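You operate a simulated robot arm through the tools that you are given. There is no shell and no other tool.

You are at the controls of a simulated robot arm. One attempt, no reset.

## Task
Put things in order on the top of the island bench. At the end: the black stopper stands where the purple roll stood; the clear drain cup from the top of the island bench stands on top of the flat blue tin (marked "Mint"); the jar (marked "Orange") from the top of the island bench stands where the black stopper stood; the yellow card (marked "With nuts") from the top of the island bench stands where the clear drain cup stood; the purple roll stands where the yellow card stood; whatever was shut is shut again. Leave all else as you found it, and nothing knocked over.

The check looks at the end state, three seconds after you hand in, the way a careful person would. Anything else that was tipped, shoved, dropped, spilled or broken makes it a failure. Lids that push on must go on centred and level and be pressed home; caps that screw on are set level and turned clockwise until they are tight.

## Robot
A 7-joint arm with a two-finger parallel gripper, fixed in place. Base frame: the origin is at the foot of the arm, x ahead of it, y to its left, z up; the work surface is at about z = 800. Lengths are in mm, angles in rad, forces in N, time in s.
With the tool pointing down near the work surface it reaches from about 100 to 660 mm from the base axis. Its first joint turns from -1.152 to 1.152 rad. Payload 1.57 kg.
The tool frame sits at the grasp point between the pads (the TCP): z along the fingers, y along the line on which they close. The tips reach 30 mm beyond it. Largest opening 80 mm; finger width 17, thickness 12; the body of the gripper, 40 by 82 mm, starts 80 mm behind the TCP.
Orientation is that of the tool frame in the base frame, as [roll, pitch, yaw] about the fixed x, y, z axes, in that order (R = Rz(yaw) Ry(pitch) Rx(roll)). With the fingers straight down and closing along the base's y, the tool's x points along the base's -x, its y along +y and its z along -z.

## Interface
- The arm moves only by the tool apply_moves. Its argument "increments" is text: rows parted by semicolons, each of 7 numbers parted by spaces: the shift along the tool's x, y, z in cm, then the turn, a rotation vector about the tool's x, y, z in rad, then the opening, from 0 (shut) to 1 (fully open). In form: tx ty tz wx wy wz hand; .... A call has 1 to 20 rows; each row shifts and turns the commanded pose from where the row before left it, along the tool's axes as they then stand. A row lasts 0.2 s, in which the tool goes at most 50 mm and 0.15 rad; a call with a longer step from one row to the next is refused whole, and so is a gripper value outside its range. Where a pose cannot be reached the arm comes as near as it can. A force on the tool above 40 N (or 10 N above the force at the start of the call, whichever is more), or a blocked arm, ends the call early, and 0.2 s more pass. The fingers move at their own pace (about 72 mm/s each) and stop on an object; they squeeze with about 25 N. The grip force told is the motor's: it shows also when the fingers shut on nothing. Time passes only in rows, and 0.2 s behind the last, so rows that do not move let the fingers close. It gives the time, the measured TCP pose, the force on the tool (base axes), the opening and the grip force at its end, in the units of the frame above (readings bear some noise), with the torque about the TCP (base axes, N m) and any sound that the robot's microphone picked up.
- Cameras (640 x 400 px; columns grow to the right, rows downward): "scene" is fixed at [61.5, 463.4, 1399.5]; the picture's right is [-0.33, -0.94, 0.00], its down [-0.77, 0.27, -0.58] and it looks along [0.55, -0.19, -0.82] (base axes); focal length 358 px, centre (320, 200). "wrist" rides on the gripper at [72, -7, -122] in the tool frame; the picture's right is [0.09, 1.00, 0.00], its down [-0.84, 0.08, -0.54] and it looks along [-0.54, 0.05, 0.84] (tool axes); focal length 238 px, centre (320, 200). There is no depth. A picture from a camera that has moved, and an enlarged one, comes with that camera's place and axes in the base frame and with its lens. The place of the scene camera against the robot may be out by one fixed shift of up to 18 mm in any direction.
- grab_frame(camera): a new picture of that camera. The clock stands still meanwhile.
- close_up(camera, box): a new picture of the part [left, top, right, bottom] of that camera's present view, enlarged. The clock stands still meanwhile.
- close_job(): hands the job in; it is judged then, once.

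Places have to be worked out from the pictures, the camera data and where the tool is seen. Open the gripper and draw the arm clear of the work before you hand the job in, unless the task says otherwise.

The tools are called after ">>>" as name(argument=value, ...) on one line, values as JSON. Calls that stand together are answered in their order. apply_moves: Moves the arm, as the interface text tells. Its arguments: {"type":"object","properties":{"increments":{"type":"string"}},"required":["increments"]} The other tools are called the same way: grab_frame (camera) takes a picture; close_up (camera, box) takes an enlarged picture of a part of a camera's view; close_job () hands the job in.

At the start:

```text
t: 0.0
eef_pos: [326.5, 326.1, 1060.3]
orientation: [3.14, -0.002, -3.142]
contact_force: [0.0, 1.0, 0.0]
wrist_torque: [0.02, 0.0, 0.0]
gripper_width: 80.0
gripper_force: 0.1
```

scene: 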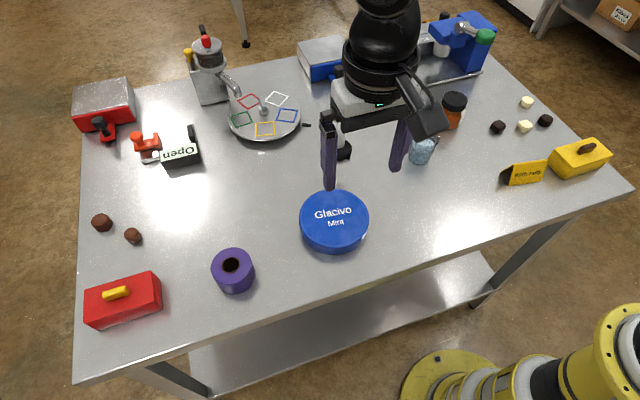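
wrist: 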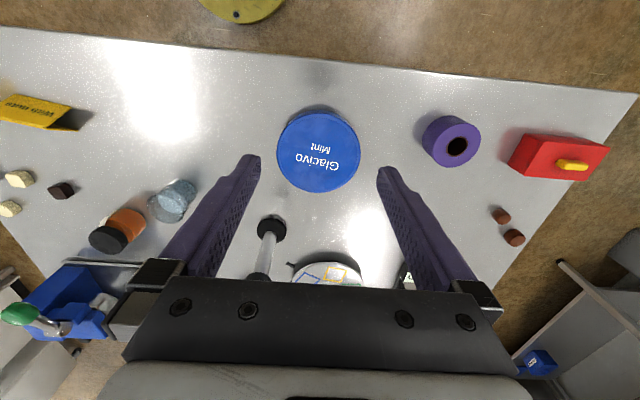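

I'll begin by looking closely at both views to identify the objects.

>>> close_up(camera="scene", box=[300, 60, 460, 160])

>>> close_up(camera="scene", box=[400, 70, 640, 220])

>>> close_up(camera="wrist", box=[60, 150, 380, 350])

>>> close_up(camera="wrist", box=[240, 80, 640, 330])

>>> close_up(camera="scene", box=[60, 200, 380, 400])

```text
4.00 times, centred on (380, 110) of scene
camera zoom: at [61.5, 463.4, 1399.5], right [-0.33, -0.94, 0.0], down [-0.77, 0.27, -0.58], along [0.55, -0.19, -0.82], focal length 1430 px, centre (80, 560)
```

zoom: 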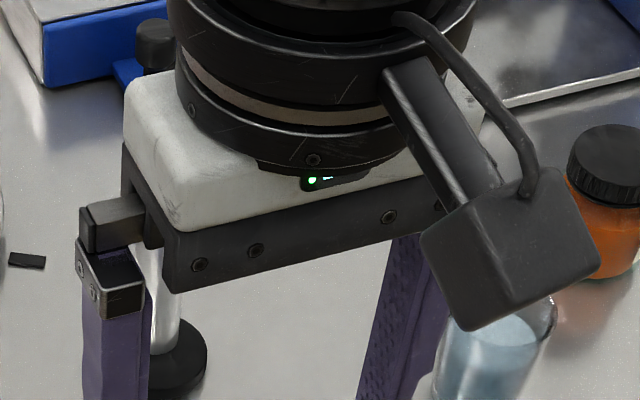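

```text
2.67 times, centred on (520, 145) of scene
camera zoom: at [61.5, 463.4, 1399.5], right [-0.33, -0.94, 0.0], down [-0.77, 0.27, -0.58], along [0.55, -0.19, -0.82], focal length 954 px, centre (-213, 347)
```

zoom: 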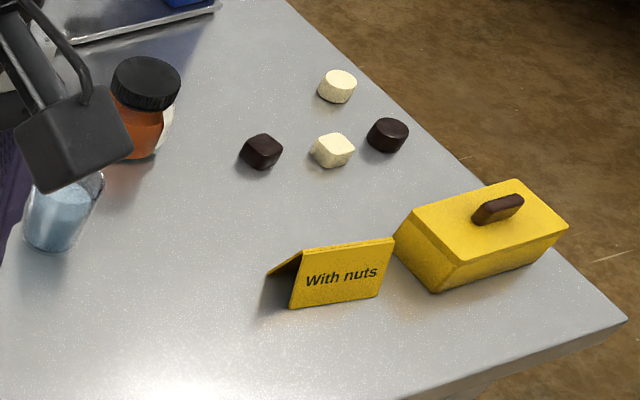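

```text
2.00 times, centred on (220, 250) of wrist
camera zoom: at [254.8, 318.1, 1179.9], right [-0.09, 1.0, 0.0], down [0.84, 0.08, 0.54], along [0.54, 0.05, -0.84], focal length 477 px, centre (520, 100)
```

zoom: 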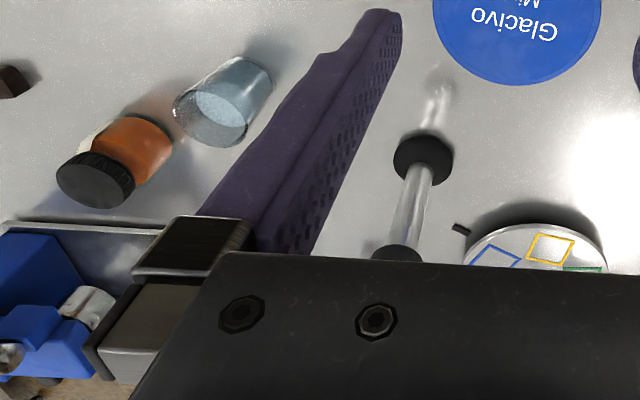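

```text
1.60 times, centred on (440, 205) of wrist
camera zoom: at [254.8, 318.1, 1179.9], right [-0.09, 1.0, 0.0], down [0.84, 0.08, 0.54], along [0.54, 0.05, -0.84], focal length 381 px, centre (128, 192)
```

zoom: 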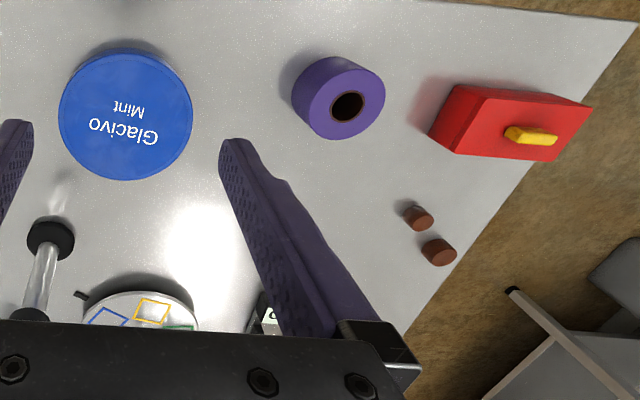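

```text
2.00 times, centred on (220, 300) of scene
camera zoom: at [61.5, 463.4, 1399.5], right [-0.33, -0.94, 0.0], down [-0.77, 0.27, -0.58], along [0.55, -0.19, -0.82], focal length 715 px, centre (520, 0)
```

zoom: 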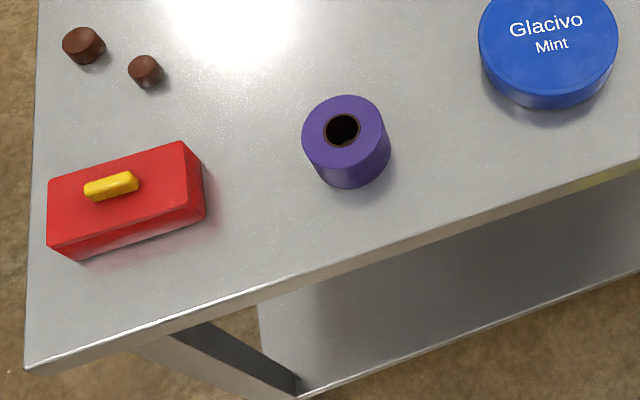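

The arm hides the middle of the bench. I'll raise it and move it to the right so that I can see the dumbbell-shaped black object and the rest.

>>> apply_moves(increments="0 0 -5 0 0 0 1; 0 -4 -3 0 0 0 1; 0 -5 0 0 0 0 1; 0 -5 0 0 0 0 1; 0 -5 0 0 0 0 1; 0 -5 0 0 0 0 1; 0 -5 0 0 0 0 1; 0 -5 0 0 0 0 1; 0 0 0 0 0 0 1")

>>> grab_frame(camera="scene")

>>> grab_frame(camera="wrist")

```text
t: 2.0
eef_pos: [325.6, -16.3, 1140.0]
orientation: [-3.14, 0.0, -3.141]
contact_force: [-0.2, 0.3, -0.8]
wrist_torque: [-0.04, 0.0, -0.02]
gripper_width: 80.1
gripper_force: 0.1
```

```text
taken
```

scene: 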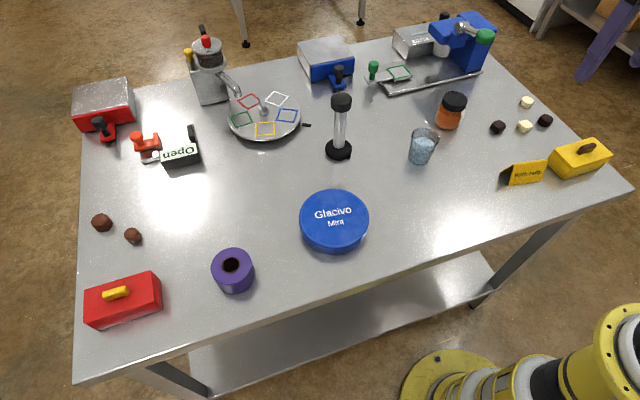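

```text
taken
camera wrist: at [253.9, -23.5, 1259.7], right [-0.09, 1.0, 0.0], down [0.84, 0.08, 0.54], along [0.54, 0.05, -0.84], focal length 238 px, centre (320, 200)
```

wrist: 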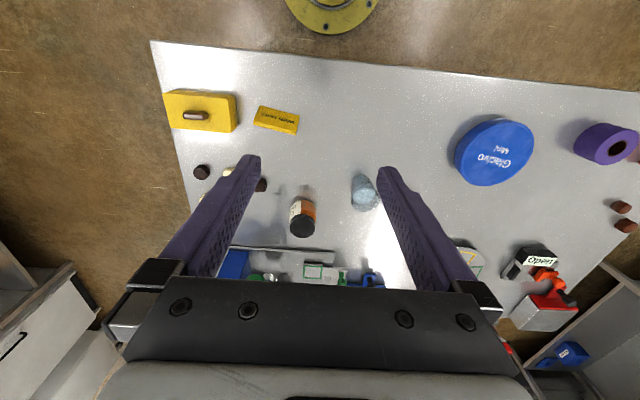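

>>> close_up(camera="scene", box=[290, 80, 390, 170])

>>> close_up(camera="scene", box=[360, 20, 520, 170])

>>> close_up(camera="scene", box=[60, 20, 360, 180])

>>> close_up(camera="scene", box=[390, 110, 460, 180])

>>> close_up(camera="wrist", box=[240, 80, 400, 250])

```text
4.44 times, centred on (340, 125) of scene
camera zoom: at [61.5, 463.4, 1399.5], right [-0.33, -0.94, 0.0], down [-0.77, 0.27, -0.58], along [0.55, -0.19, -0.82], focal length 1589 px, centre (231, 533)
```

zoom: 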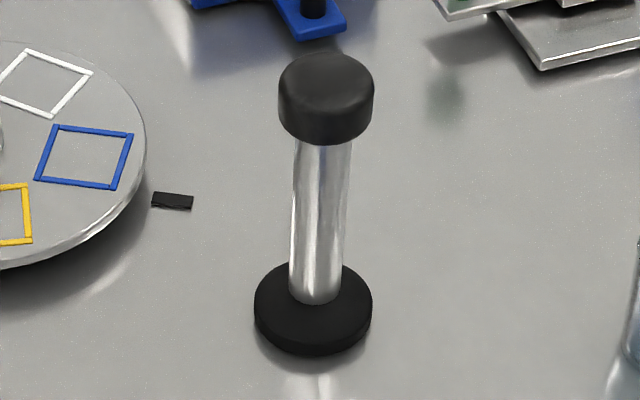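

```text
2.67 times, centred on (440, 95) of scene
camera zoom: at [61.5, 463.4, 1399.5], right [-0.33, -0.94, 0.0], down [-0.77, 0.27, -0.58], along [0.55, -0.19, -0.82], focal length 954 px, centre (0, 480)
```

zoom: 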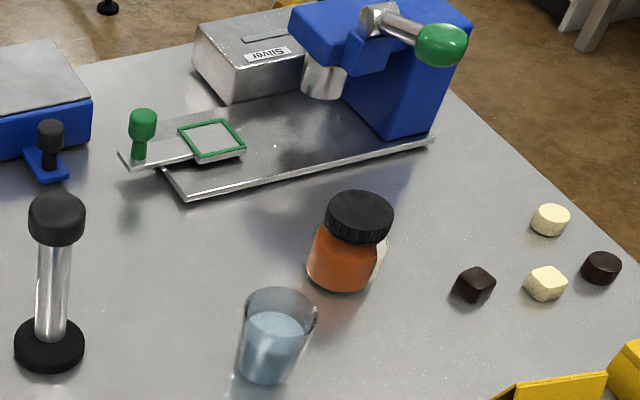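

```text
2.13 times, centred on (210, 100) of scene
camera zoom: at [61.5, 463.4, 1399.5], right [-0.33, -0.94, 0.0], down [-0.77, 0.27, -0.58], along [0.55, -0.19, -0.82], focal length 763 px, centre (555, 413)
```

zoom: 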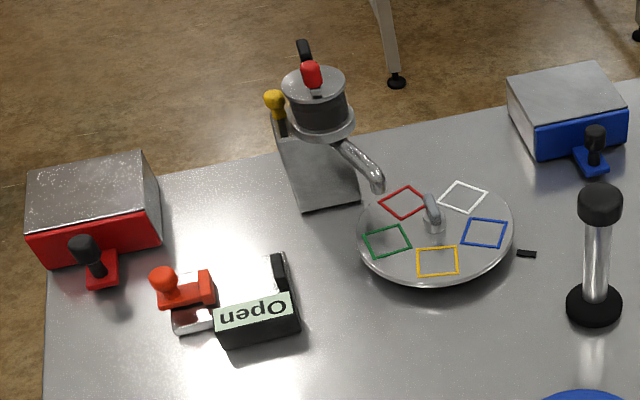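

```text
5.71 times, centred on (425, 145) of scene
camera zoom: at [61.5, 463.4, 1399.5], right [-0.33, -0.94, 0.0], down [-0.77, 0.27, -0.58], along [0.55, -0.19, -0.82], focal length 2043 px, centre (-280, 514)
```

zoom: 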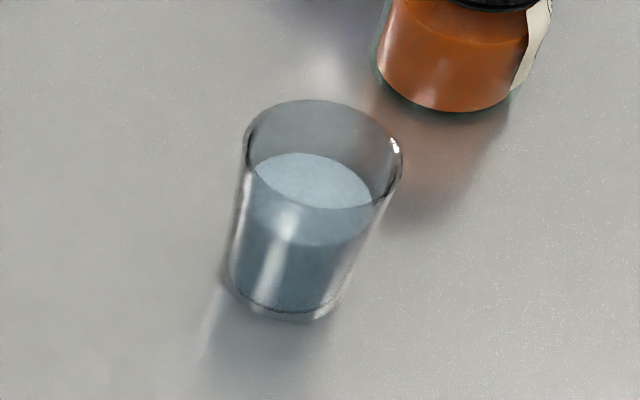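

```text
2.35 times, centred on (320, 165) of wrist
camera zoom: at [253.9, -23.5, 1259.7], right [-0.09, 1.0, 0.0], down [0.84, 0.08, 0.54], along [0.54, 0.05, -0.84], focal length 561 px, centre (320, 282)
```

zoom: 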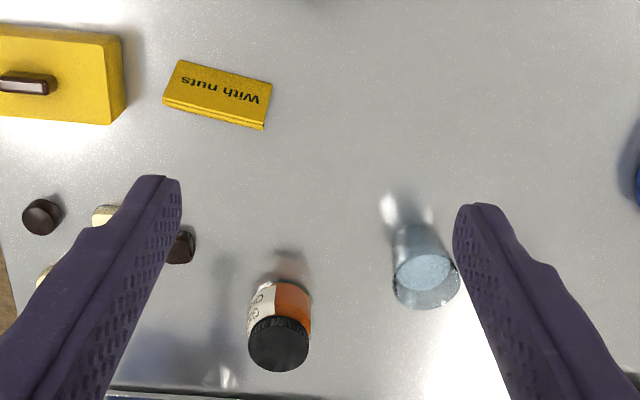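

The dumbbell-shaped object (black top and foot) is the black stopper, the cup holds liquid, and the target spots chain without needing a buffer: cup, then card, roll, stopper and jar. I judge the cup to be near (498, 77) and move above it at z = 1000 to check.

>>> apply_moves(increments="-2.87 1.55 2.33 0 0 0 1; -2.87 1.55 2.33 0 0 0 1; -2.87 1.55 2.33 0 0 0 1; -2.87 1.55 2.33 0 0 0 1; -2.87 1.55 2.33 0 0 0 1; -2.87 1.55 2.33 0 0 0 1; 0 0 0 0 0 0 1")

>>> grab_frame(camera="wrist")

>>> grab_frame(camera="scene")

```text
t: 3.6
eef_pos: [500.8, 78.2, 1000.4]
orientation: [-3.141, 0.001, -3.14]
contact_force: [0.0, 0.4, 0.3]
wrist_torque: [0.05, -0.03, 0.0]
gripper_width: 80.0
gripper_force: 0.1
```

```text
taken
camera wrist: at [427.3, 71.2, 1120.1], right [-0.09, 1.0, 0.0], down [0.84, 0.08, 0.54], along [0.54, 0.05, -0.84], focal length 238 px, centre (320, 200)
```

wrist: 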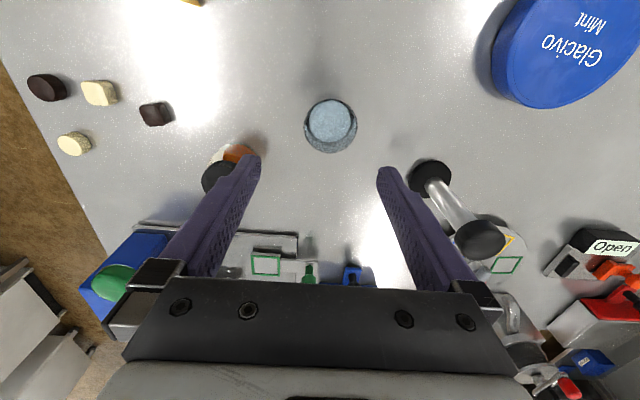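

```text
taken
```

scene: 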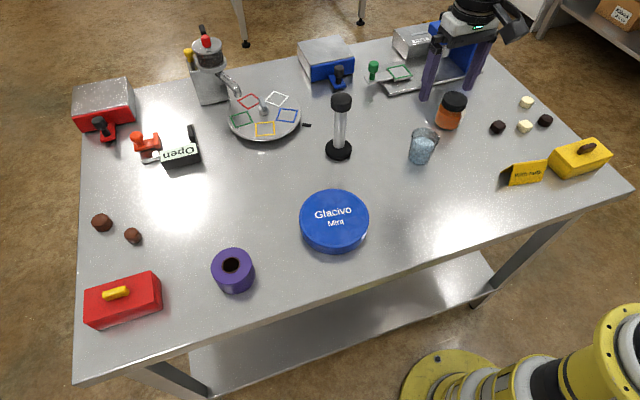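

>>> close_up(camera="wrist", box=[280, 80, 380, 170])

>>> close_up(camera="wrist", box=[390, 130, 530, 270])

```text
4.44 times, centred on (330, 125) of wrist
camera zoom: at [427.3, 71.2, 1120.1], right [-0.09, 1.0, 0.0], down [0.84, 0.08, 0.54], along [0.54, 0.05, -0.84], focal length 1059 px, centre (276, 533)
```

zoom: 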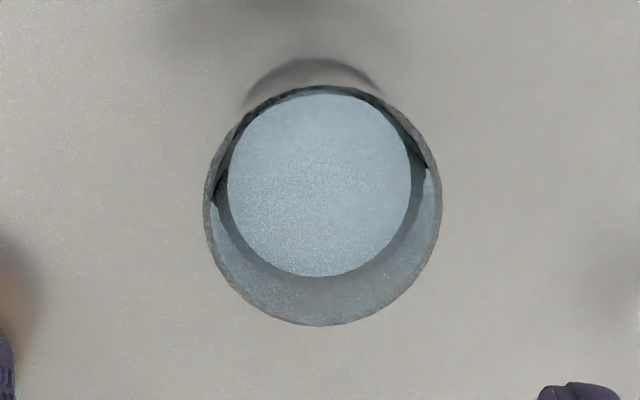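

```text
2.86 times, centred on (460, 200) of wrist
camera zoom: at [427.3, 71.2, 1120.1], right [-0.09, 1.0, 0.0], down [0.84, 0.08, 0.54], along [0.54, 0.05, -0.84], focal length 681 px, centre (-80, 200)
```

zoom: 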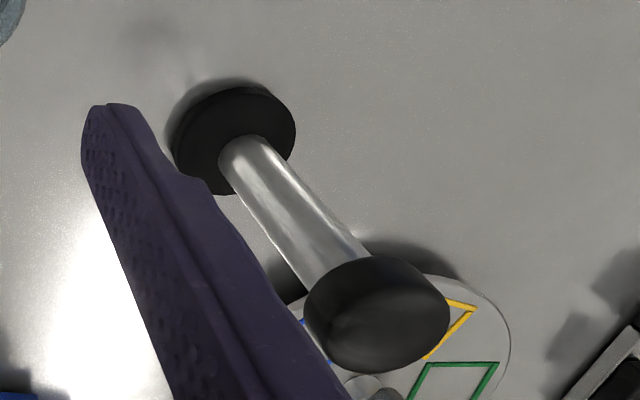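

The cup's rim centre works out at about (495, 88), with the rim near z = 873 and a diameter of about 55. I'll centre over it, lower to z ≈ 842 and then look.

>>> apply_moves(increments="0.55 1.02 0 0 0 0 1; 0 0 4 0 0 0 1; 0 0 4 0 0 0 1; 0 0 3 0 0 0 1; 0 0 2.5 0 0 0 1; 0 0 2.3 0 0 0 1; 0 0 0 0 0 0 1")

>>> grab_frame(camera="wrist")

>>> close_up(camera="scene", box=[360, 50, 520, 200])

```text
t: 5.2
eef_pos: [493.4, 88.6, 840.6]
orientation: [3.142, 0.0, -3.141]
contact_force: [0.5, -0.5, 0.7]
wrist_torque: [0.04, -0.02, -0.01]
gripper_width: 79.9
gripper_force: 0.0
```

```text
taken
camera wrist: at [421.2, 81.3, 961.6], right [-0.09, 1.0, 0.0], down [0.84, 0.08, 0.54], along [0.54, 0.05, -0.84], focal length 238 px, centre (320, 200)
```

wrist: 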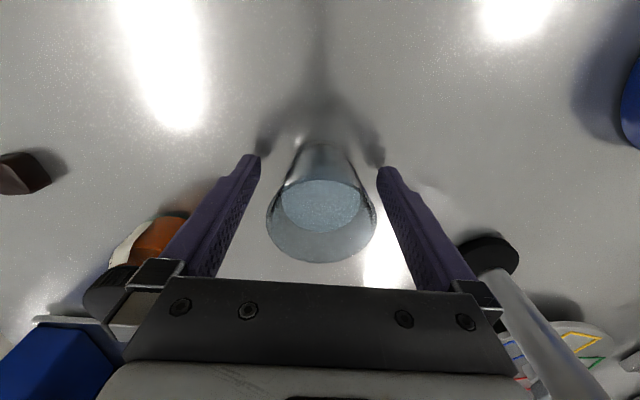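

```text
2.67 times, centred on (440, 125) of scene
camera zoom: at [61.5, 463.4, 1399.5], right [-0.33, -0.94, 0.0], down [-0.77, 0.27, -0.58], along [0.55, -0.19, -0.82], focal length 954 px, centre (0, 400)
```

zoom: 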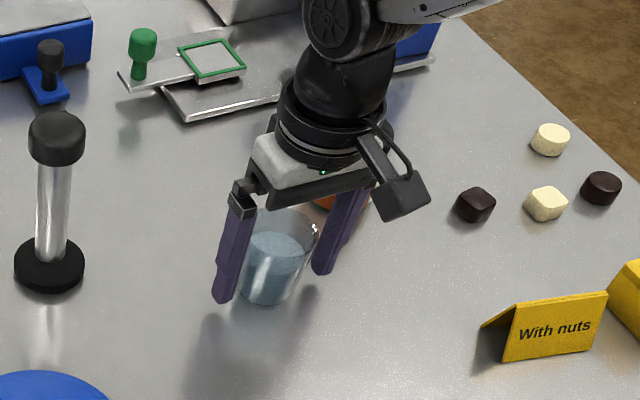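

The cup is between the fingers and well centred in y, about 2 mm toward the base in x. I'll nudge and close.

>>> apply_moves(increments="0.25 0 0 0 0 0 1; 0 0 0 0 0 0 0.7; 0 0 0 0 0 0 0.5; 0 0 0 0 0 0 0.3; 0 0 0 0 0 0 0.3")

>>> grab_frame(camera="wrist")

```text
t: 6.4
eef_pos: [490.2, 88.4, 841.0]
orientation: [-3.14, 0.0, 3.141]
contact_force: [-0.1, -0.1, 0.9]
wrist_torque: [0.03, 0.04, -0.03]
gripper_width: 54.6
gripper_force: 25.1
```

```text
taken
camera wrist: at [418.7, 81.1, 962.0], right [-0.09, 1.0, 0.0], down [0.84, 0.08, 0.54], along [0.54, 0.05, -0.84], focal length 238 px, centre (320, 200)
```

wrist: 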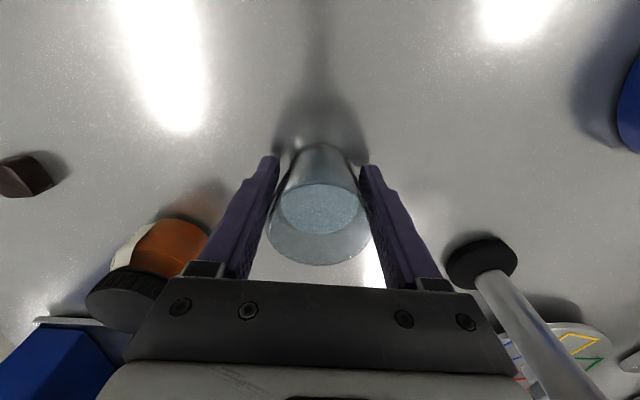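

The cup is gripped (width 54.6, force 25 N), so its old spot is about (490, 88). I'll lift it gently and carry it level toward the tin, stopping a bit short to look.

>>> apply_moves(increments="0 0 -0.7 0 0 0 0.3; 0 0 -1.5 0 0 0 0.3; 0 0 -2 0 0 0 0.3; 0 0 -2 0 0 0 0.3; 0 0 -2 0 0 0 0.3; 0 0 -1.5 0 0 0 0.3; 0 0 -0.8 0 0 0 0.3; 0.3 0.8 0 0 0 0 0.3; 0.6 1.5 0 0 0 0 0.3; 0.8 2 0 0 0 0 0.3; 0.8 2 0 0 0 0 0.3; 0.8 2 0 0 0 0 0.3; 0.8 2 0 0 0 0 0.3; 0.8 2 0 0 0 0 0.3; 0.8 2 0 0 0 0 0.3; 0.8 2 0 0 0 0 0.3; 0.6 1.5 0 0 0 0 0.3; 0.3 0.8 0 0 0 0 0.3; 0 0 0 0 0 0 0.3")

>>> grab_frame(camera="wrist")

>>> grab_frame(camera="scene")

```text
t: 10.4
eef_pos: [416.9, 275.1, 947.4]
orientation: [-3.141, 0.001, -3.141]
contact_force: [-0.1, -0.8, -1.0]
wrist_torque: [-0.01, 0.0, 0.01]
gripper_width: 54.5
gripper_force: 24.6
```

```text
taken
camera wrist: at [345.2, 267.2, 1067.1], right [-0.09, 1.0, 0.0], down [0.84, 0.08, 0.54], along [0.54, 0.05, -0.84], focal length 238 px, centre (320, 200)
```

wrist: 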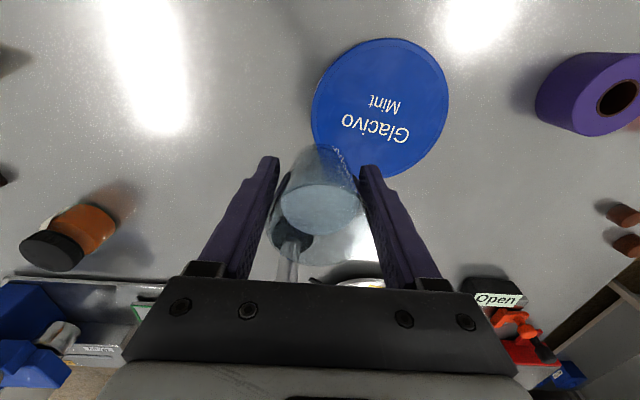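

```text
taken
```

scene: 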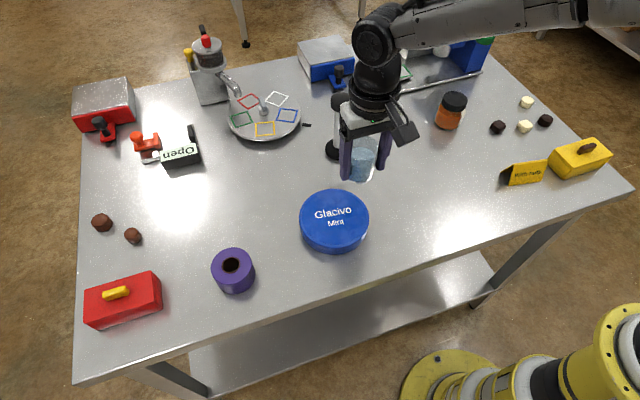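

>>> close_up(camera="wrist", box=[290, 20, 480, 200])

>>> close_up(camera="scene", box=[280, 160, 400, 270])

```text
2.22 times, centred on (385, 110) of wrist
camera zoom: at [345.2, 267.2, 1067.1], right [-0.09, 1.0, 0.0], down [0.84, 0.08, 0.54], along [0.54, 0.05, -0.84], focal length 530 px, centre (176, 400)
```

zoom: 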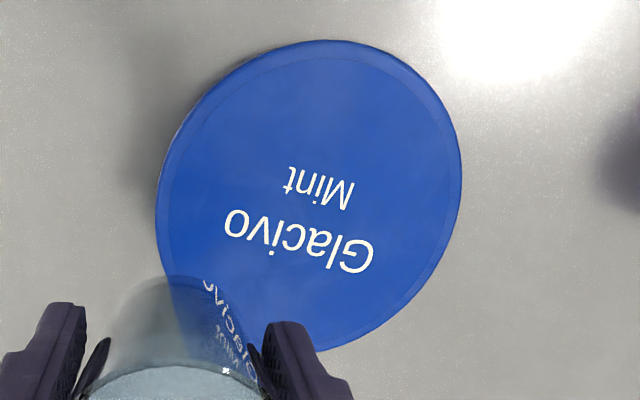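

```text
3.64 times, centred on (340, 215) of scene
camera zoom: at [61.5, 463.5, 1399.5], right [-0.33, -0.94, 0.0], down [-0.77, 0.27, -0.58], along [0.55, -0.19, -0.82], focal length 1300 px, centre (247, 146)
```

zoom: 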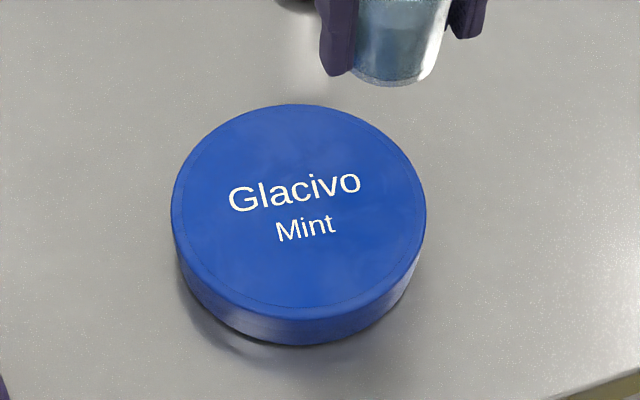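

The tin's top is about 130 across, centred near (400, 331), and its top face is roughly z = 824. I'll move the cup over the centre and lower to just above it.

>>> apply_moves(increments="0.3 0.8 0 0 0 0 0.3; 0.5 1.5 0 0 0 0 0.3; 0.4 1.5 0 0 0 0 0.3; 0.3 1.2 0 0 0 0 0.3; 0.2 0.6 0 0 0 0 0.3; 0 0 1.5 0 0 0 0.3; 0 0 2 0 0 0 0.3; 0 0 1.5 0 0 0 0.3; 0 0 1 0 0 0 0.3; 0 0 0.7 0 0 0 0.3; 0 0 0 0 0 0 0.3")

>>> grab_frame(camera="wrist")

>>> close_up(camera="scene", box=[260, 120, 420, 270])

```text
t: 12.8
eef_pos: [400.2, 330.0, 880.4]
orientation: [-3.141, 0.0, -3.142]
contact_force: [-1.2, 0.5, -0.2]
wrist_torque: [0.0, -0.05, -0.02]
gripper_width: 54.6
gripper_force: 24.7
```

```text
taken
camera wrist: at [328.0, 323.5, 999.9], right [-0.09, 1.0, 0.0], down [0.84, 0.08, 0.54], along [0.54, 0.05, -0.84], focal length 238 px, centre (320, 200)
```

wrist: 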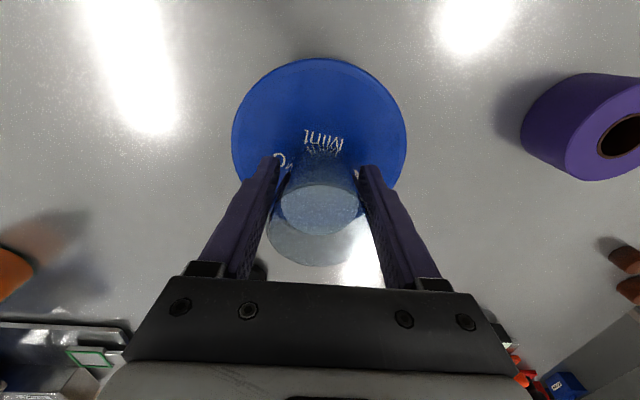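

```text
2.67 times, centred on (340, 195) of scene
camera zoom: at [61.5, 463.4, 1399.5], right [-0.33, -0.94, 0.0], down [-0.77, 0.27, -0.58], along [0.55, -0.19, -0.82], focal length 954 px, centre (267, 213)
```

zoom: 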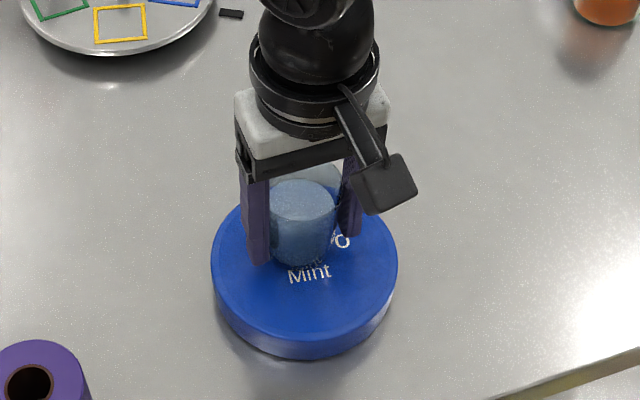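

The cup is centred over the tin in both axes. I'll lower it slowly, watching the force for contact.

>>> apply_moves(increments="0 0 0.5 0 0 0 0.3; 0 0 0.4 0 0 0 0.3; 0 0 0.1 0 0 0 0.3; 0 0 0 0 0 0 0.3")

>>> close_up(camera="scene", box=[320, 170, 400, 240])

```text
t: 13.8
eef_pos: [401.3, 331.8, 872.3]
orientation: [3.138, 0.005, 3.141]
contact_force: [-0.6, 0.8, 18.6]
wrist_torque: [-0.09, -0.23, 0.13]
gripper_width: 53.9
gripper_force: 24.9
```

```text
5.71 times, centred on (360, 205) of scene
camera zoom: at [61.2, 463.3, 1399.6], right [-0.33, -0.94, 0.0], down [-0.77, 0.27, -0.58], along [0.55, -0.19, -0.82], focal length 2043 px, centre (91, 171)
```

zoom: 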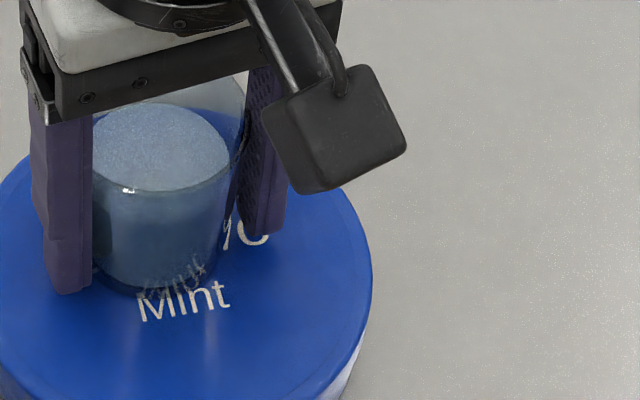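

There is contact (18.6 N at TCP z ≈ 872), so the tin top is near 832. I'll ease up slightly to relieve the load, then release gently.

>>> apply_moves(increments="0 0 -0.12 0 0 0 0.3; 0 0 0 0 0 0 0.3")

```text
t: 14.4
eef_pos: [401.2, 331.1, 871.9]
orientation: [3.139, 0.002, 3.141]
contact_force: [3.9, 3.4, 15.0]
wrist_torque: [-0.14, -0.15, 0.06]
gripper_width: 53.5
gripper_force: 24.9
```

>>> apply_moves(increments="0 0 -0.12 0 0 0 0.3; 0 0 0 0 0 0 0.3")

```text
t: 15.0
eef_pos: [399.7, 330.2, 871.2]
orientation: [-3.139, 0.0, 3.141]
contact_force: [1.4, 2.0, 9.8]
wrist_torque: [-0.04, -0.13, 0.04]
gripper_width: 53.8
gripper_force: 24.8
```

>>> apply_moves(increments="0 0 -0.05 0 0 0 0.3; 0 0 0 0 0 0 0.7; 0 0 0 0 0 0 0.75; 0 0 0 0 0 0 0.85; 0 0 0 0 0 0 1; 0 0 0 0 0 0 1")

>>> grab_frame(camera="wrist")

>>> close_up(camera="scene", box=[260, 120, 420, 270])

```text
t: 16.4
eef_pos: [400.6, 330.8, 871.5]
orientation: [3.141, 0.0, 3.142]
contact_force: [0.0, -0.5, 0.5]
wrist_torque: [0.03, 0.0, 0.01]
gripper_width: 80.3
gripper_force: 0.1
```

```text
taken
camera wrist: at [328.4, 323.1, 992.7], right [-0.09, 1.0, 0.0], down [0.84, 0.08, 0.54], along [0.54, 0.05, -0.84], focal length 238 px, centre (320, 200)
```

wrist: 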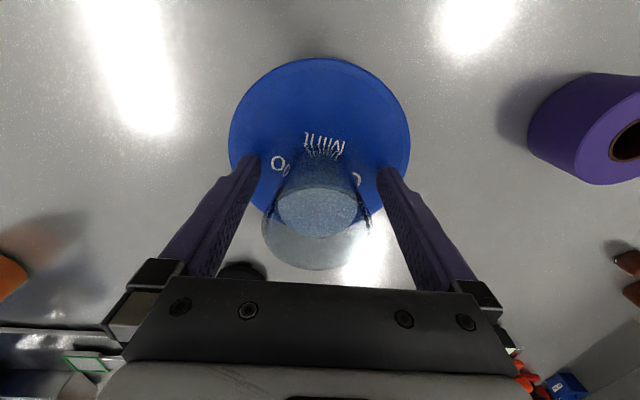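

```text
2.67 times, centred on (340, 195) of scene
camera zoom: at [61.5, 463.4, 1399.5], right [-0.33, -0.94, 0.0], down [-0.77, 0.27, -0.58], along [0.55, -0.19, -0.82], focal length 954 px, centre (267, 213)
```

zoom: 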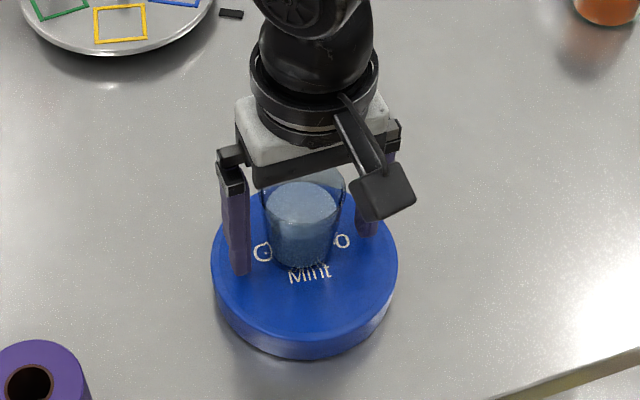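

The cup stands on the tin. I'll rise straight up and go to the yellow card.

>>> apply_moves(increments="0 0 -2 0 0 0 1; 0 0 -4 0 0 0 1; 0 0 -4 0 0 0 1; 0 0 -4 0 0 0 1; 0.3 -2.5 0 0 0 0 1; 0.4 -4.2 0 0 0 0 1; 0.4 -4.2 0 0 0 0 1; 0.4 -4.2 0 0 0 0 1; 0.4 -4.2 0 0 0 0 1; 0.4 -4.2 0 0 0 0 1; 0.4 -4.2 0 0 0 0 1; 0.4 -4.2 0 0 0 0 1; 0.4 -4.2 0 0 0 0 1; 0.4 -4.2 0 0 0 0 1; 0.1 -2 0 0 0 0 1; 0 0 0 0 0 0 1")

>>> grab_frame(camera="wrist")

>>> grab_frame(camera="scene")

```text
t: 19.8
eef_pos: [359.9, -92.5, 1012.7]
orientation: [3.14, 0.002, 3.139]
contact_force: [-0.6, 0.6, -0.4]
wrist_torque: [0.03, -0.02, -0.02]
gripper_width: 80.2
gripper_force: 0.1
```

```text
taken
camera wrist: at [287.2, -100.3, 1132.9], right [-0.09, 1.0, 0.0], down [0.84, 0.08, 0.54], along [0.54, 0.05, -0.84], focal length 238 px, centre (320, 200)
```

wrist: 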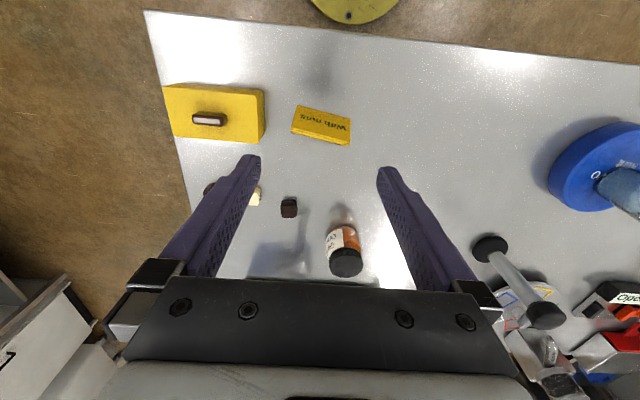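

```text
taken
```

scene: 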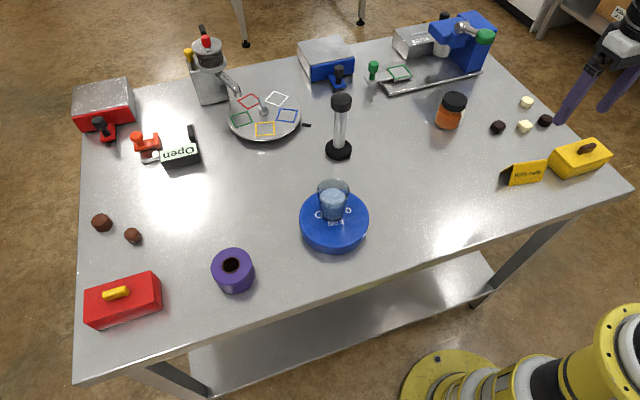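

>>> close_up(camera="wrist", box=[280, 90, 370, 160])

>>> close_up(camera="scene", box=[490, 140, 570, 200])

```text
5.71 times, centred on (325, 125) of wrist
camera zoom: at [287.2, -100.3, 1132.9], right [-0.09, 1.0, 0.0], down [0.84, 0.08, 0.54], along [0.54, 0.05, -0.84], focal length 1362 px, centre (291, 629)
```

zoom: 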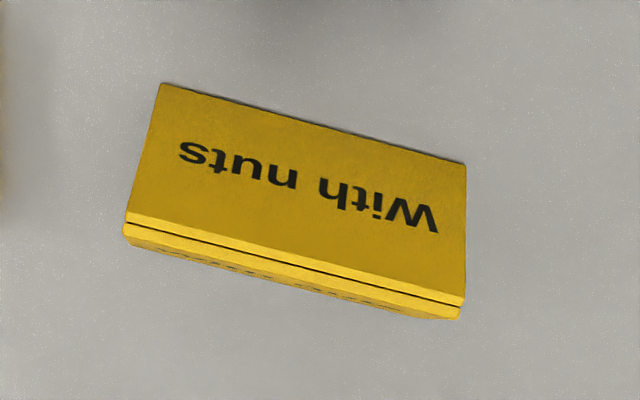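

```text
6.67 times, centred on (530, 170) of scene
camera zoom: at [61.5, 463.4, 1399.5], right [-0.33, -0.94, 0.0], down [-0.77, 0.27, -0.58], along [0.55, -0.19, -0.82], focal length 2384 px, centre (-1080, 400)
```

zoom: 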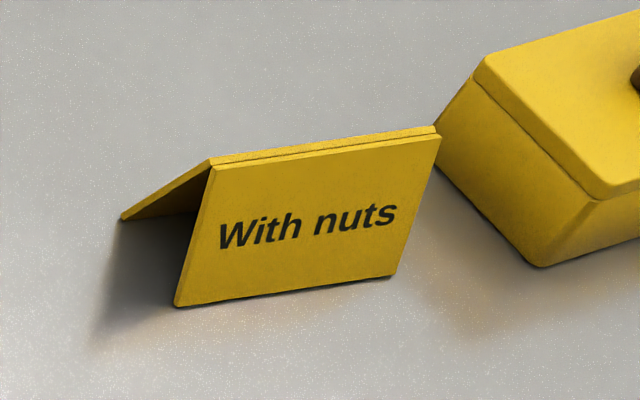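

The card is a tent with its ridge centre at about (378, -91), ridge height about z = 849 and its ridge turned 0.156 rad from the y axis. I'll centre above it and turn the tool so that the fingers close across the tent.

>>> apply_moves(increments="-1.8 0.18 3 0 0 0 1; 0 0 2 0 0 -0.1415 1; 0 0 0 0 0 -0.1415 1; 0 0 0 0 0 -0.1415 1; 0 0 0 0 0 -0.1415 1; 0 0 0 0 0 -0.1415 1; 0 0 0 0 0 -0.1415 1; 0 0 0 0 0 -0.1415 1; 0 0 0 0 0 -0.1415 1; 0 0 0 0 0 -0.1415 1; 0 0 0 0 0 -0.1415 1; 0 0 0 0 0 0 1")

>>> grab_frame(camera="wrist")

>>> grab_frame(camera="scene")

```text
t: 22.4
eef_pos: [378.3, -90.8, 961.5]
orientation: [-3.141, 0.0, -1.725]
contact_force: [-0.3, 0.1, -1.0]
wrist_torque: [0.02, 0.01, 0.05]
gripper_width: 80.0
gripper_force: 0.0
```

```text
taken
camera wrist: at [373.4, -163.1, 1083.0], right [-1.0, 0.06, 0.0], down [0.05, 0.84, 0.54], along [0.03, 0.54, -0.84], focal length 238 px, centre (320, 200)
```

wrist: 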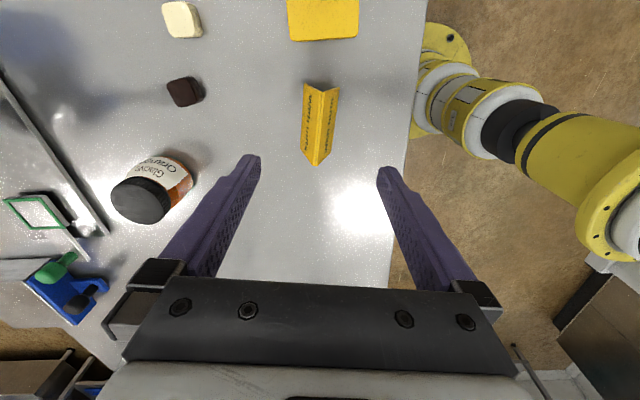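

```text
taken
```

scene: 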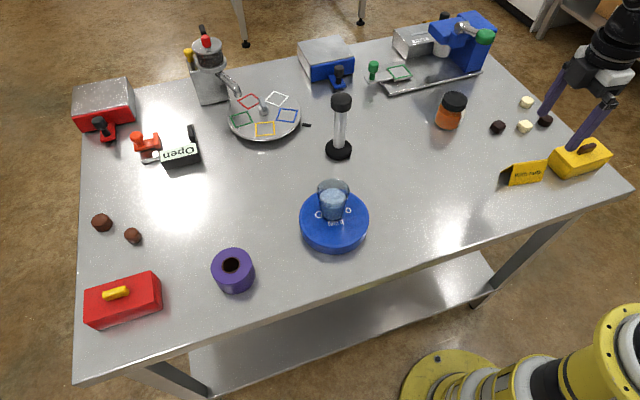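

>>> close_up(camera="wrist", box=[270, 60, 380, 180])

```text
3.33 times, centred on (325, 120) of wrist
camera zoom: at [373.4, -163.1, 1083.0], right [-1.0, 0.06, 0.0], down [0.05, 0.84, 0.54], along [0.03, 0.54, -0.84], focal length 794 px, centre (303, 467)
```

zoom: 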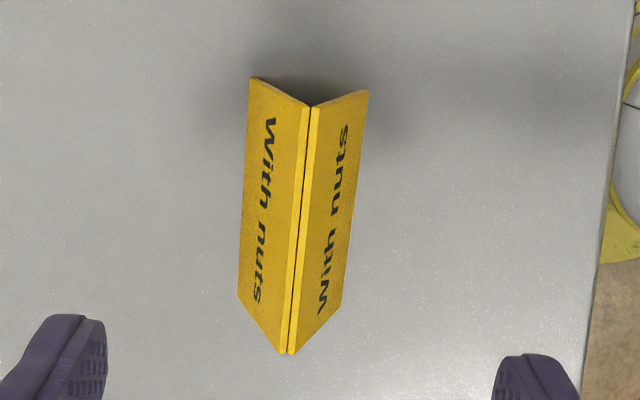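

The fresh estimate of the ridge centre, (378.5, -92), agrees and the fingers straddle it squarely. I'll lower to TCP z ≈ 840 and check before closing.

>>> apply_moves(increments="0 0 3 0 0 0 1; 0 0 3.5 0 0 0 1; 0 0 3 0 0 0 1; 0 0 2 0 0 0 1; 0 0 0.6 0 0 0 1; 0 0 0 0 0 0 0.7; 0 0 0 0 0 0 0.7")

>>> grab_frame(camera="wrist")

>>> close_up(camera="scene", box=[480, 100, 640, 210])

```text
t: 24.0
eef_pos: [377.6, -89.4, 840.9]
orientation: [-3.142, 0.001, -1.725]
contact_force: [-0.7, 0.1, 0.1]
wrist_torque: [0.0, 0.03, -0.01]
gripper_width: 55.8
gripper_force: 0.1
```

```text
taken
camera wrist: at [373.0, -163.2, 961.8], right [-1.0, 0.06, 0.0], down [0.05, 0.84, 0.54], along [0.03, 0.54, -0.84], focal length 238 px, centre (320, 200)
```

wrist: 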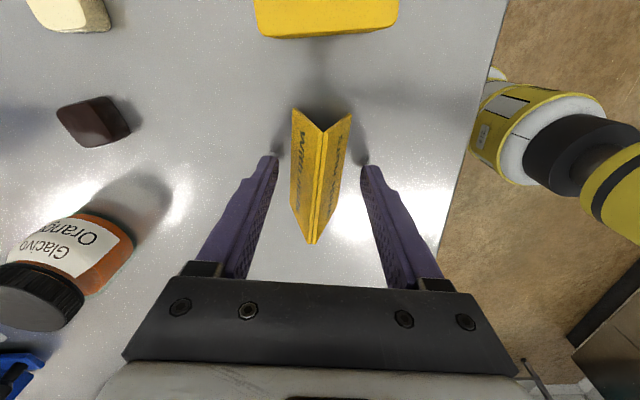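

```text
3.64 times, centred on (560, 155) of scene
camera zoom: at [61.5, 463.4, 1399.5], right [-0.33, -0.94, 0.0], down [-0.77, 0.27, -0.58], along [0.55, -0.19, -0.82], focal length 1300 px, centre (-553, 364)
```

zoom: 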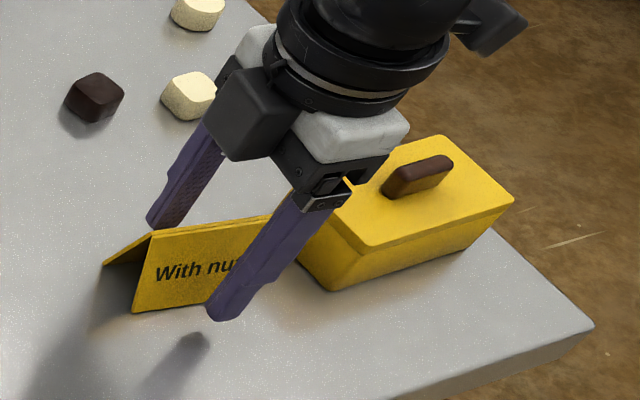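

Alignment looks right. I'll close on the card and read the grip.

>>> apply_moves(increments="0 0 0 0 0 0 0.5; 0 0 0 0 0 0 0.4; 0 0 0 0 0 0 0.3; 0 0 0 0 0 0 0.2; 0 0 0 0 0 0 0.1; 0 0 0 0 0 0 0.1")

>>> grab_frame(camera="wrist")

>>> close_up(camera="scene", box=[480, 100, 640, 210])

```text
t: 25.4
eef_pos: [378.2, -90.8, 842.1]
orientation: [-3.141, 0.002, -1.726]
contact_force: [1.0, -0.7, 0.1]
wrist_torque: [0.02, -0.03, 0.0]
gripper_width: 29.2
gripper_force: 25.4
```

```text
taken
camera wrist: at [373.0, -163.2, 961.9], right [-1.0, 0.06, 0.0], down [0.05, 0.84, 0.54], along [0.03, 0.54, -0.84], focal length 238 px, centre (320, 200)
```

wrist: 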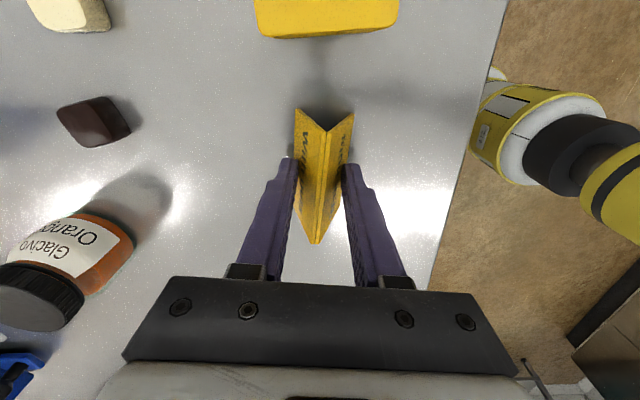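

```text
3.64 times, centred on (560, 155) of scene
camera zoom: at [61.5, 463.4, 1399.5], right [-0.33, -0.94, 0.0], down [-0.77, 0.27, -0.58], along [0.55, -0.19, -0.82], focal length 1300 px, centre (-553, 364)
```

zoom: 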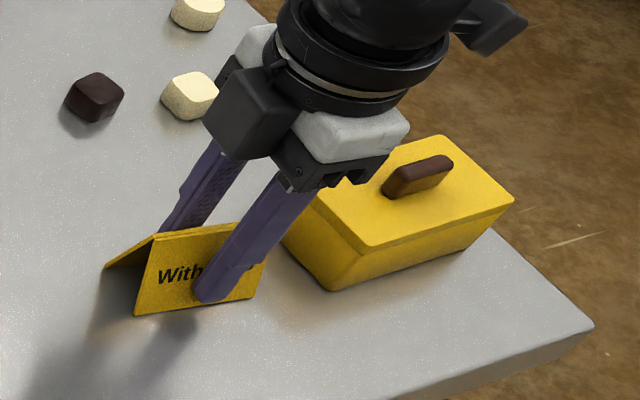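

Gripped at 29 mm with 25 N; the card shifted only about 2 mm. I'll lift it a little and check that it holds.

>>> apply_moves(increments="0 0 -0.3 0 0 0 0.1; 0 0 -0.5 0 0 0 0.1; 0 0 -0.7 0 0 0 0.1; 0 0 0 0 0 0 0.1")

>>> grab_frame(camera="wrist")

>>> close_up(camera="scene", box=[480, 100, 640, 210])

```text
t: 26.4
eef_pos: [378.0, -89.8, 856.7]
orientation: [3.14, 0.0, -1.727]
contact_force: [0.5, 0.6, 0.0]
wrist_torque: [-0.01, 0.0, -0.01]
gripper_width: 28.9
gripper_force: 25.2
```

```text
taken
camera wrist: at [373.1, -163.2, 976.9], right [-1.0, 0.06, 0.0], down [0.05, 0.84, 0.54], along [0.03, 0.54, -0.84], focal length 238 px, centre (320, 200)
```

wrist: 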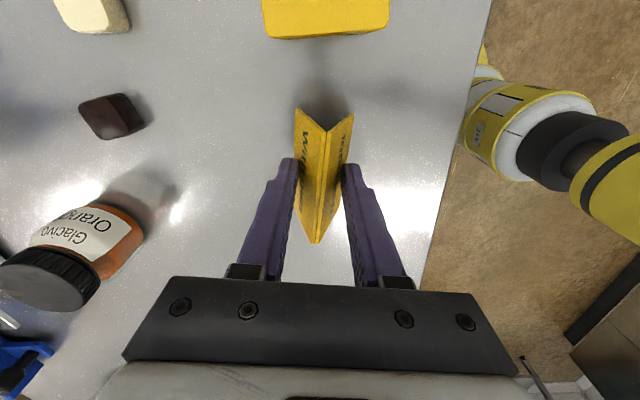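

```text
3.64 times, centred on (560, 155) of scene
camera zoom: at [61.5, 463.4, 1399.5], right [-0.33, -0.94, 0.0], down [-0.77, 0.27, -0.58], along [0.55, -0.19, -0.82], focal length 1300 px, centre (-553, 364)
```

zoom: 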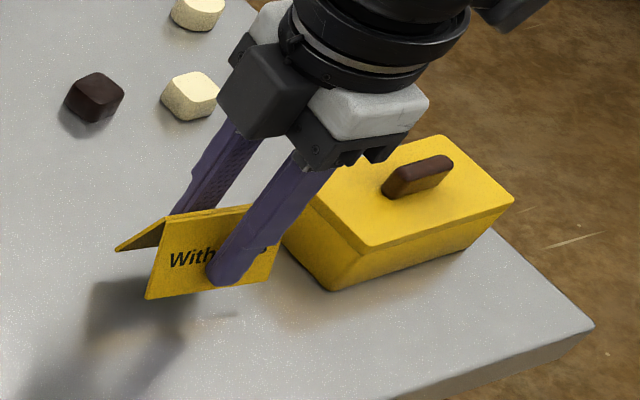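

The card lifts level. I'll raise it and carry it to the old cup spot (490, 88), keeping its facing.

>>> apply_moves(increments="0 0 -1.5 0 0 0 0.1; 0 0 -2 0 0 0 0.1; 0 0 -1.5 0 0 0 0.1; -0.8 -0.34 0 0 0 0 0.1; -1.63 -0.7 0 0 0 0 0.1; -1.63 -0.7 0 0 0 0 0.1; -1.63 -0.7 0 0 0 0 0.1; -1.63 -0.7 0 0 0 0 0.1; -1.63 -0.7 0 0 0 0 0.1; -1.63 -0.7 0 0 0 0 0.1; -1.63 -0.7 0 0 0 0 0.1; -1.63 -0.7 0 0 0 0 0.1; -1.63 -0.7 0 0 0 0 0.1; -1.63 -0.7 0 0 0 0 0.1; -1.63 -0.7 0 0 0 0 0.1; -0.73 -0.3 0 0 0 0 0.1; 0 0 0 0 0 0 0.1")

>>> grab_frame(camera="wrist")

>>> grab_frame(camera="scene")

```text
t: 30.0
eef_pos: [492.0, 89.0, 905.8]
orientation: [-3.142, 0.001, -1.727]
contact_force: [0.0, -0.1, -0.2]
wrist_torque: [-0.02, 0.01, 0.0]
gripper_width: 28.3
gripper_force: 25.4
```

```text
taken
camera wrist: at [485.9, 16.2, 1026.8], right [-1.0, 0.06, 0.0], down [0.05, 0.84, 0.54], along [0.03, 0.54, -0.84], focal length 238 px, centre (320, 200)
```

wrist: 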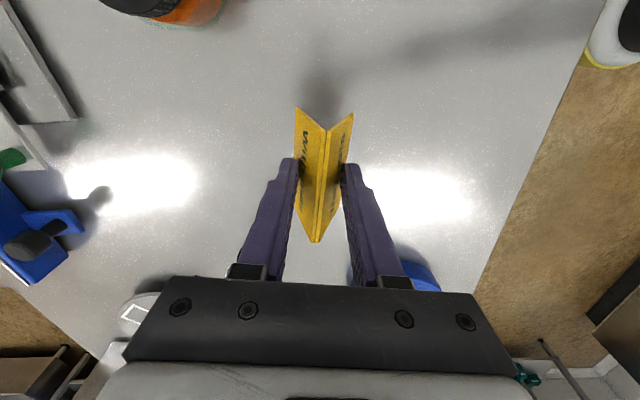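

```text
taken
```

scene: 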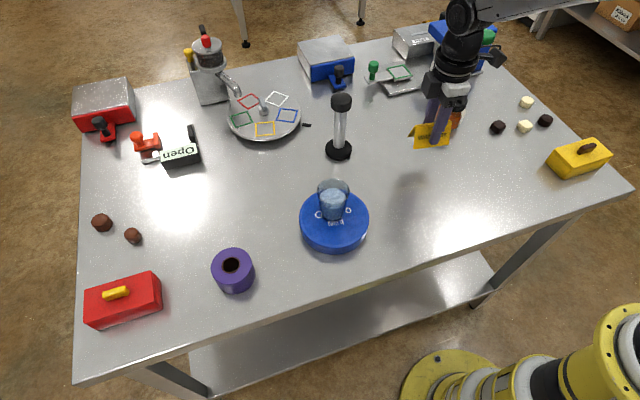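

The card hangs over the old cup spot. I'll lower it quickly to just above the table and then gently down.

>>> apply_moves(increments="0 0 1.5 0 0 0 0.1; 0 0 2 0 0 0 0.1; 0 0 1.5 0 0 0 0.1; 0 0 0.7 0 0 0 0.1; 0 0 0.3 0 0 0 0.1; 0 0 0.15 0 0 0 0.1")

>>> close_up(camera="scene", box=[380, 90, 500, 190])

```text
t: 31.4
eef_pos: [490.8, 89.0, 845.4]
orientation: [3.14, -0.003, -1.725]
contact_force: [0.3, -0.5, -0.8]
wrist_torque: [-0.02, 0.0, 0.0]
gripper_width: 28.1
gripper_force: 24.7
```

```text
4.00 times, centred on (440, 140) of scene
camera zoom: at [61.5, 463.4, 1399.5], right [-0.33, -0.94, 0.0], down [-0.77, 0.27, -0.58], along [0.55, -0.19, -0.82], focal length 1430 px, centre (-160, 440)
```

zoom: 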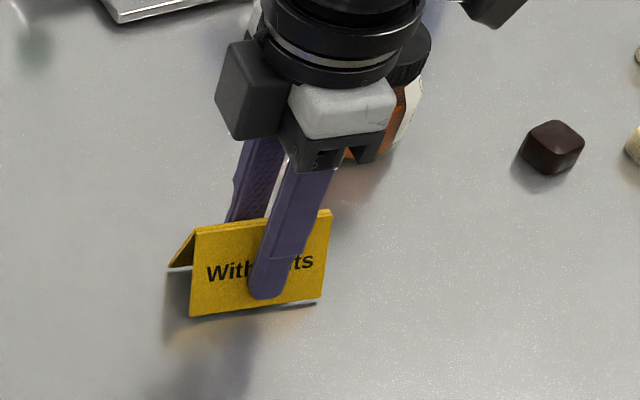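

>>> apply_moves(increments="0 0 0.15 0 0 0 0.1; 0 0 0.1 0 0 0 0.1; 0 0 0 0 0 0 0.1")

```text
t: 32.2
eef_pos: [490.8, 88.7, 844.0]
orientation: [-3.141, 0.001, -1.726]
contact_force: [-1.2, -0.6, 4.7]
wrist_torque: [-0.04, 0.07, -0.03]
gripper_width: 27.8
gripper_force: 25.1
```

The card touches down (4.7 N), so I'll open gradually and look.

>>> apply_moves(increments="0 0 0.05 0 0 0 0.1; 0 0 0 0 0 0 0.36; 0 0 0 0 0 0 0.4; 0 0 0 0 0 0 0.5; 0 0 0 0 0 0 0.7; 0 0 0 0 0 0 1; 0 0 0 0 0 0 1")

>>> grab_frame(camera="wrist")

>>> close_up(camera="scene", box=[380, 90, 500, 190])

```text
t: 33.8
eef_pos: [491.0, 89.2, 841.8]
orientation: [-3.139, 0.001, -1.727]
contact_force: [0.0, -0.8, 0.2]
wrist_torque: [0.02, -0.02, 0.02]
gripper_width: 80.2
gripper_force: 0.0
```

```text
taken
camera wrist: at [485.8, 16.2, 962.5], right [-1.0, 0.06, 0.0], down [0.05, 0.84, 0.54], along [0.03, 0.54, -0.84], focal length 238 px, centre (320, 200)
```

wrist: 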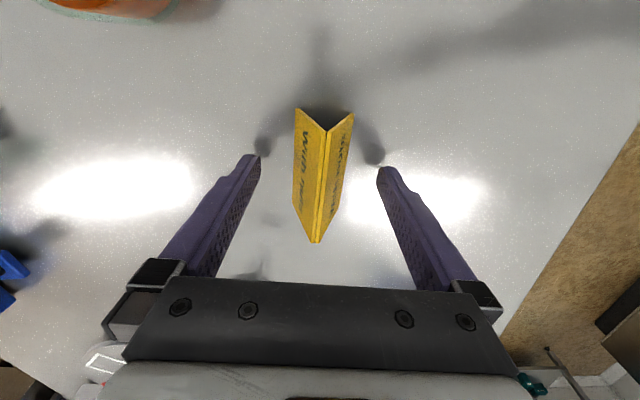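

```text
4.00 times, centred on (440, 140) of scene
camera zoom: at [61.5, 463.4, 1399.5], right [-0.33, -0.94, 0.0], down [-0.77, 0.27, -0.58], along [0.55, -0.19, -0.82], focal length 1430 px, centre (-160, 440)
```

zoom: 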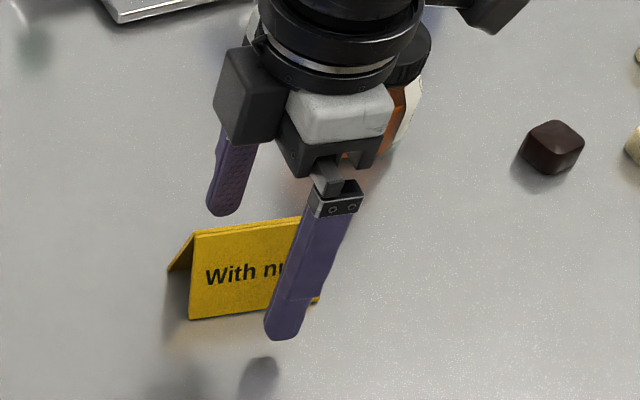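

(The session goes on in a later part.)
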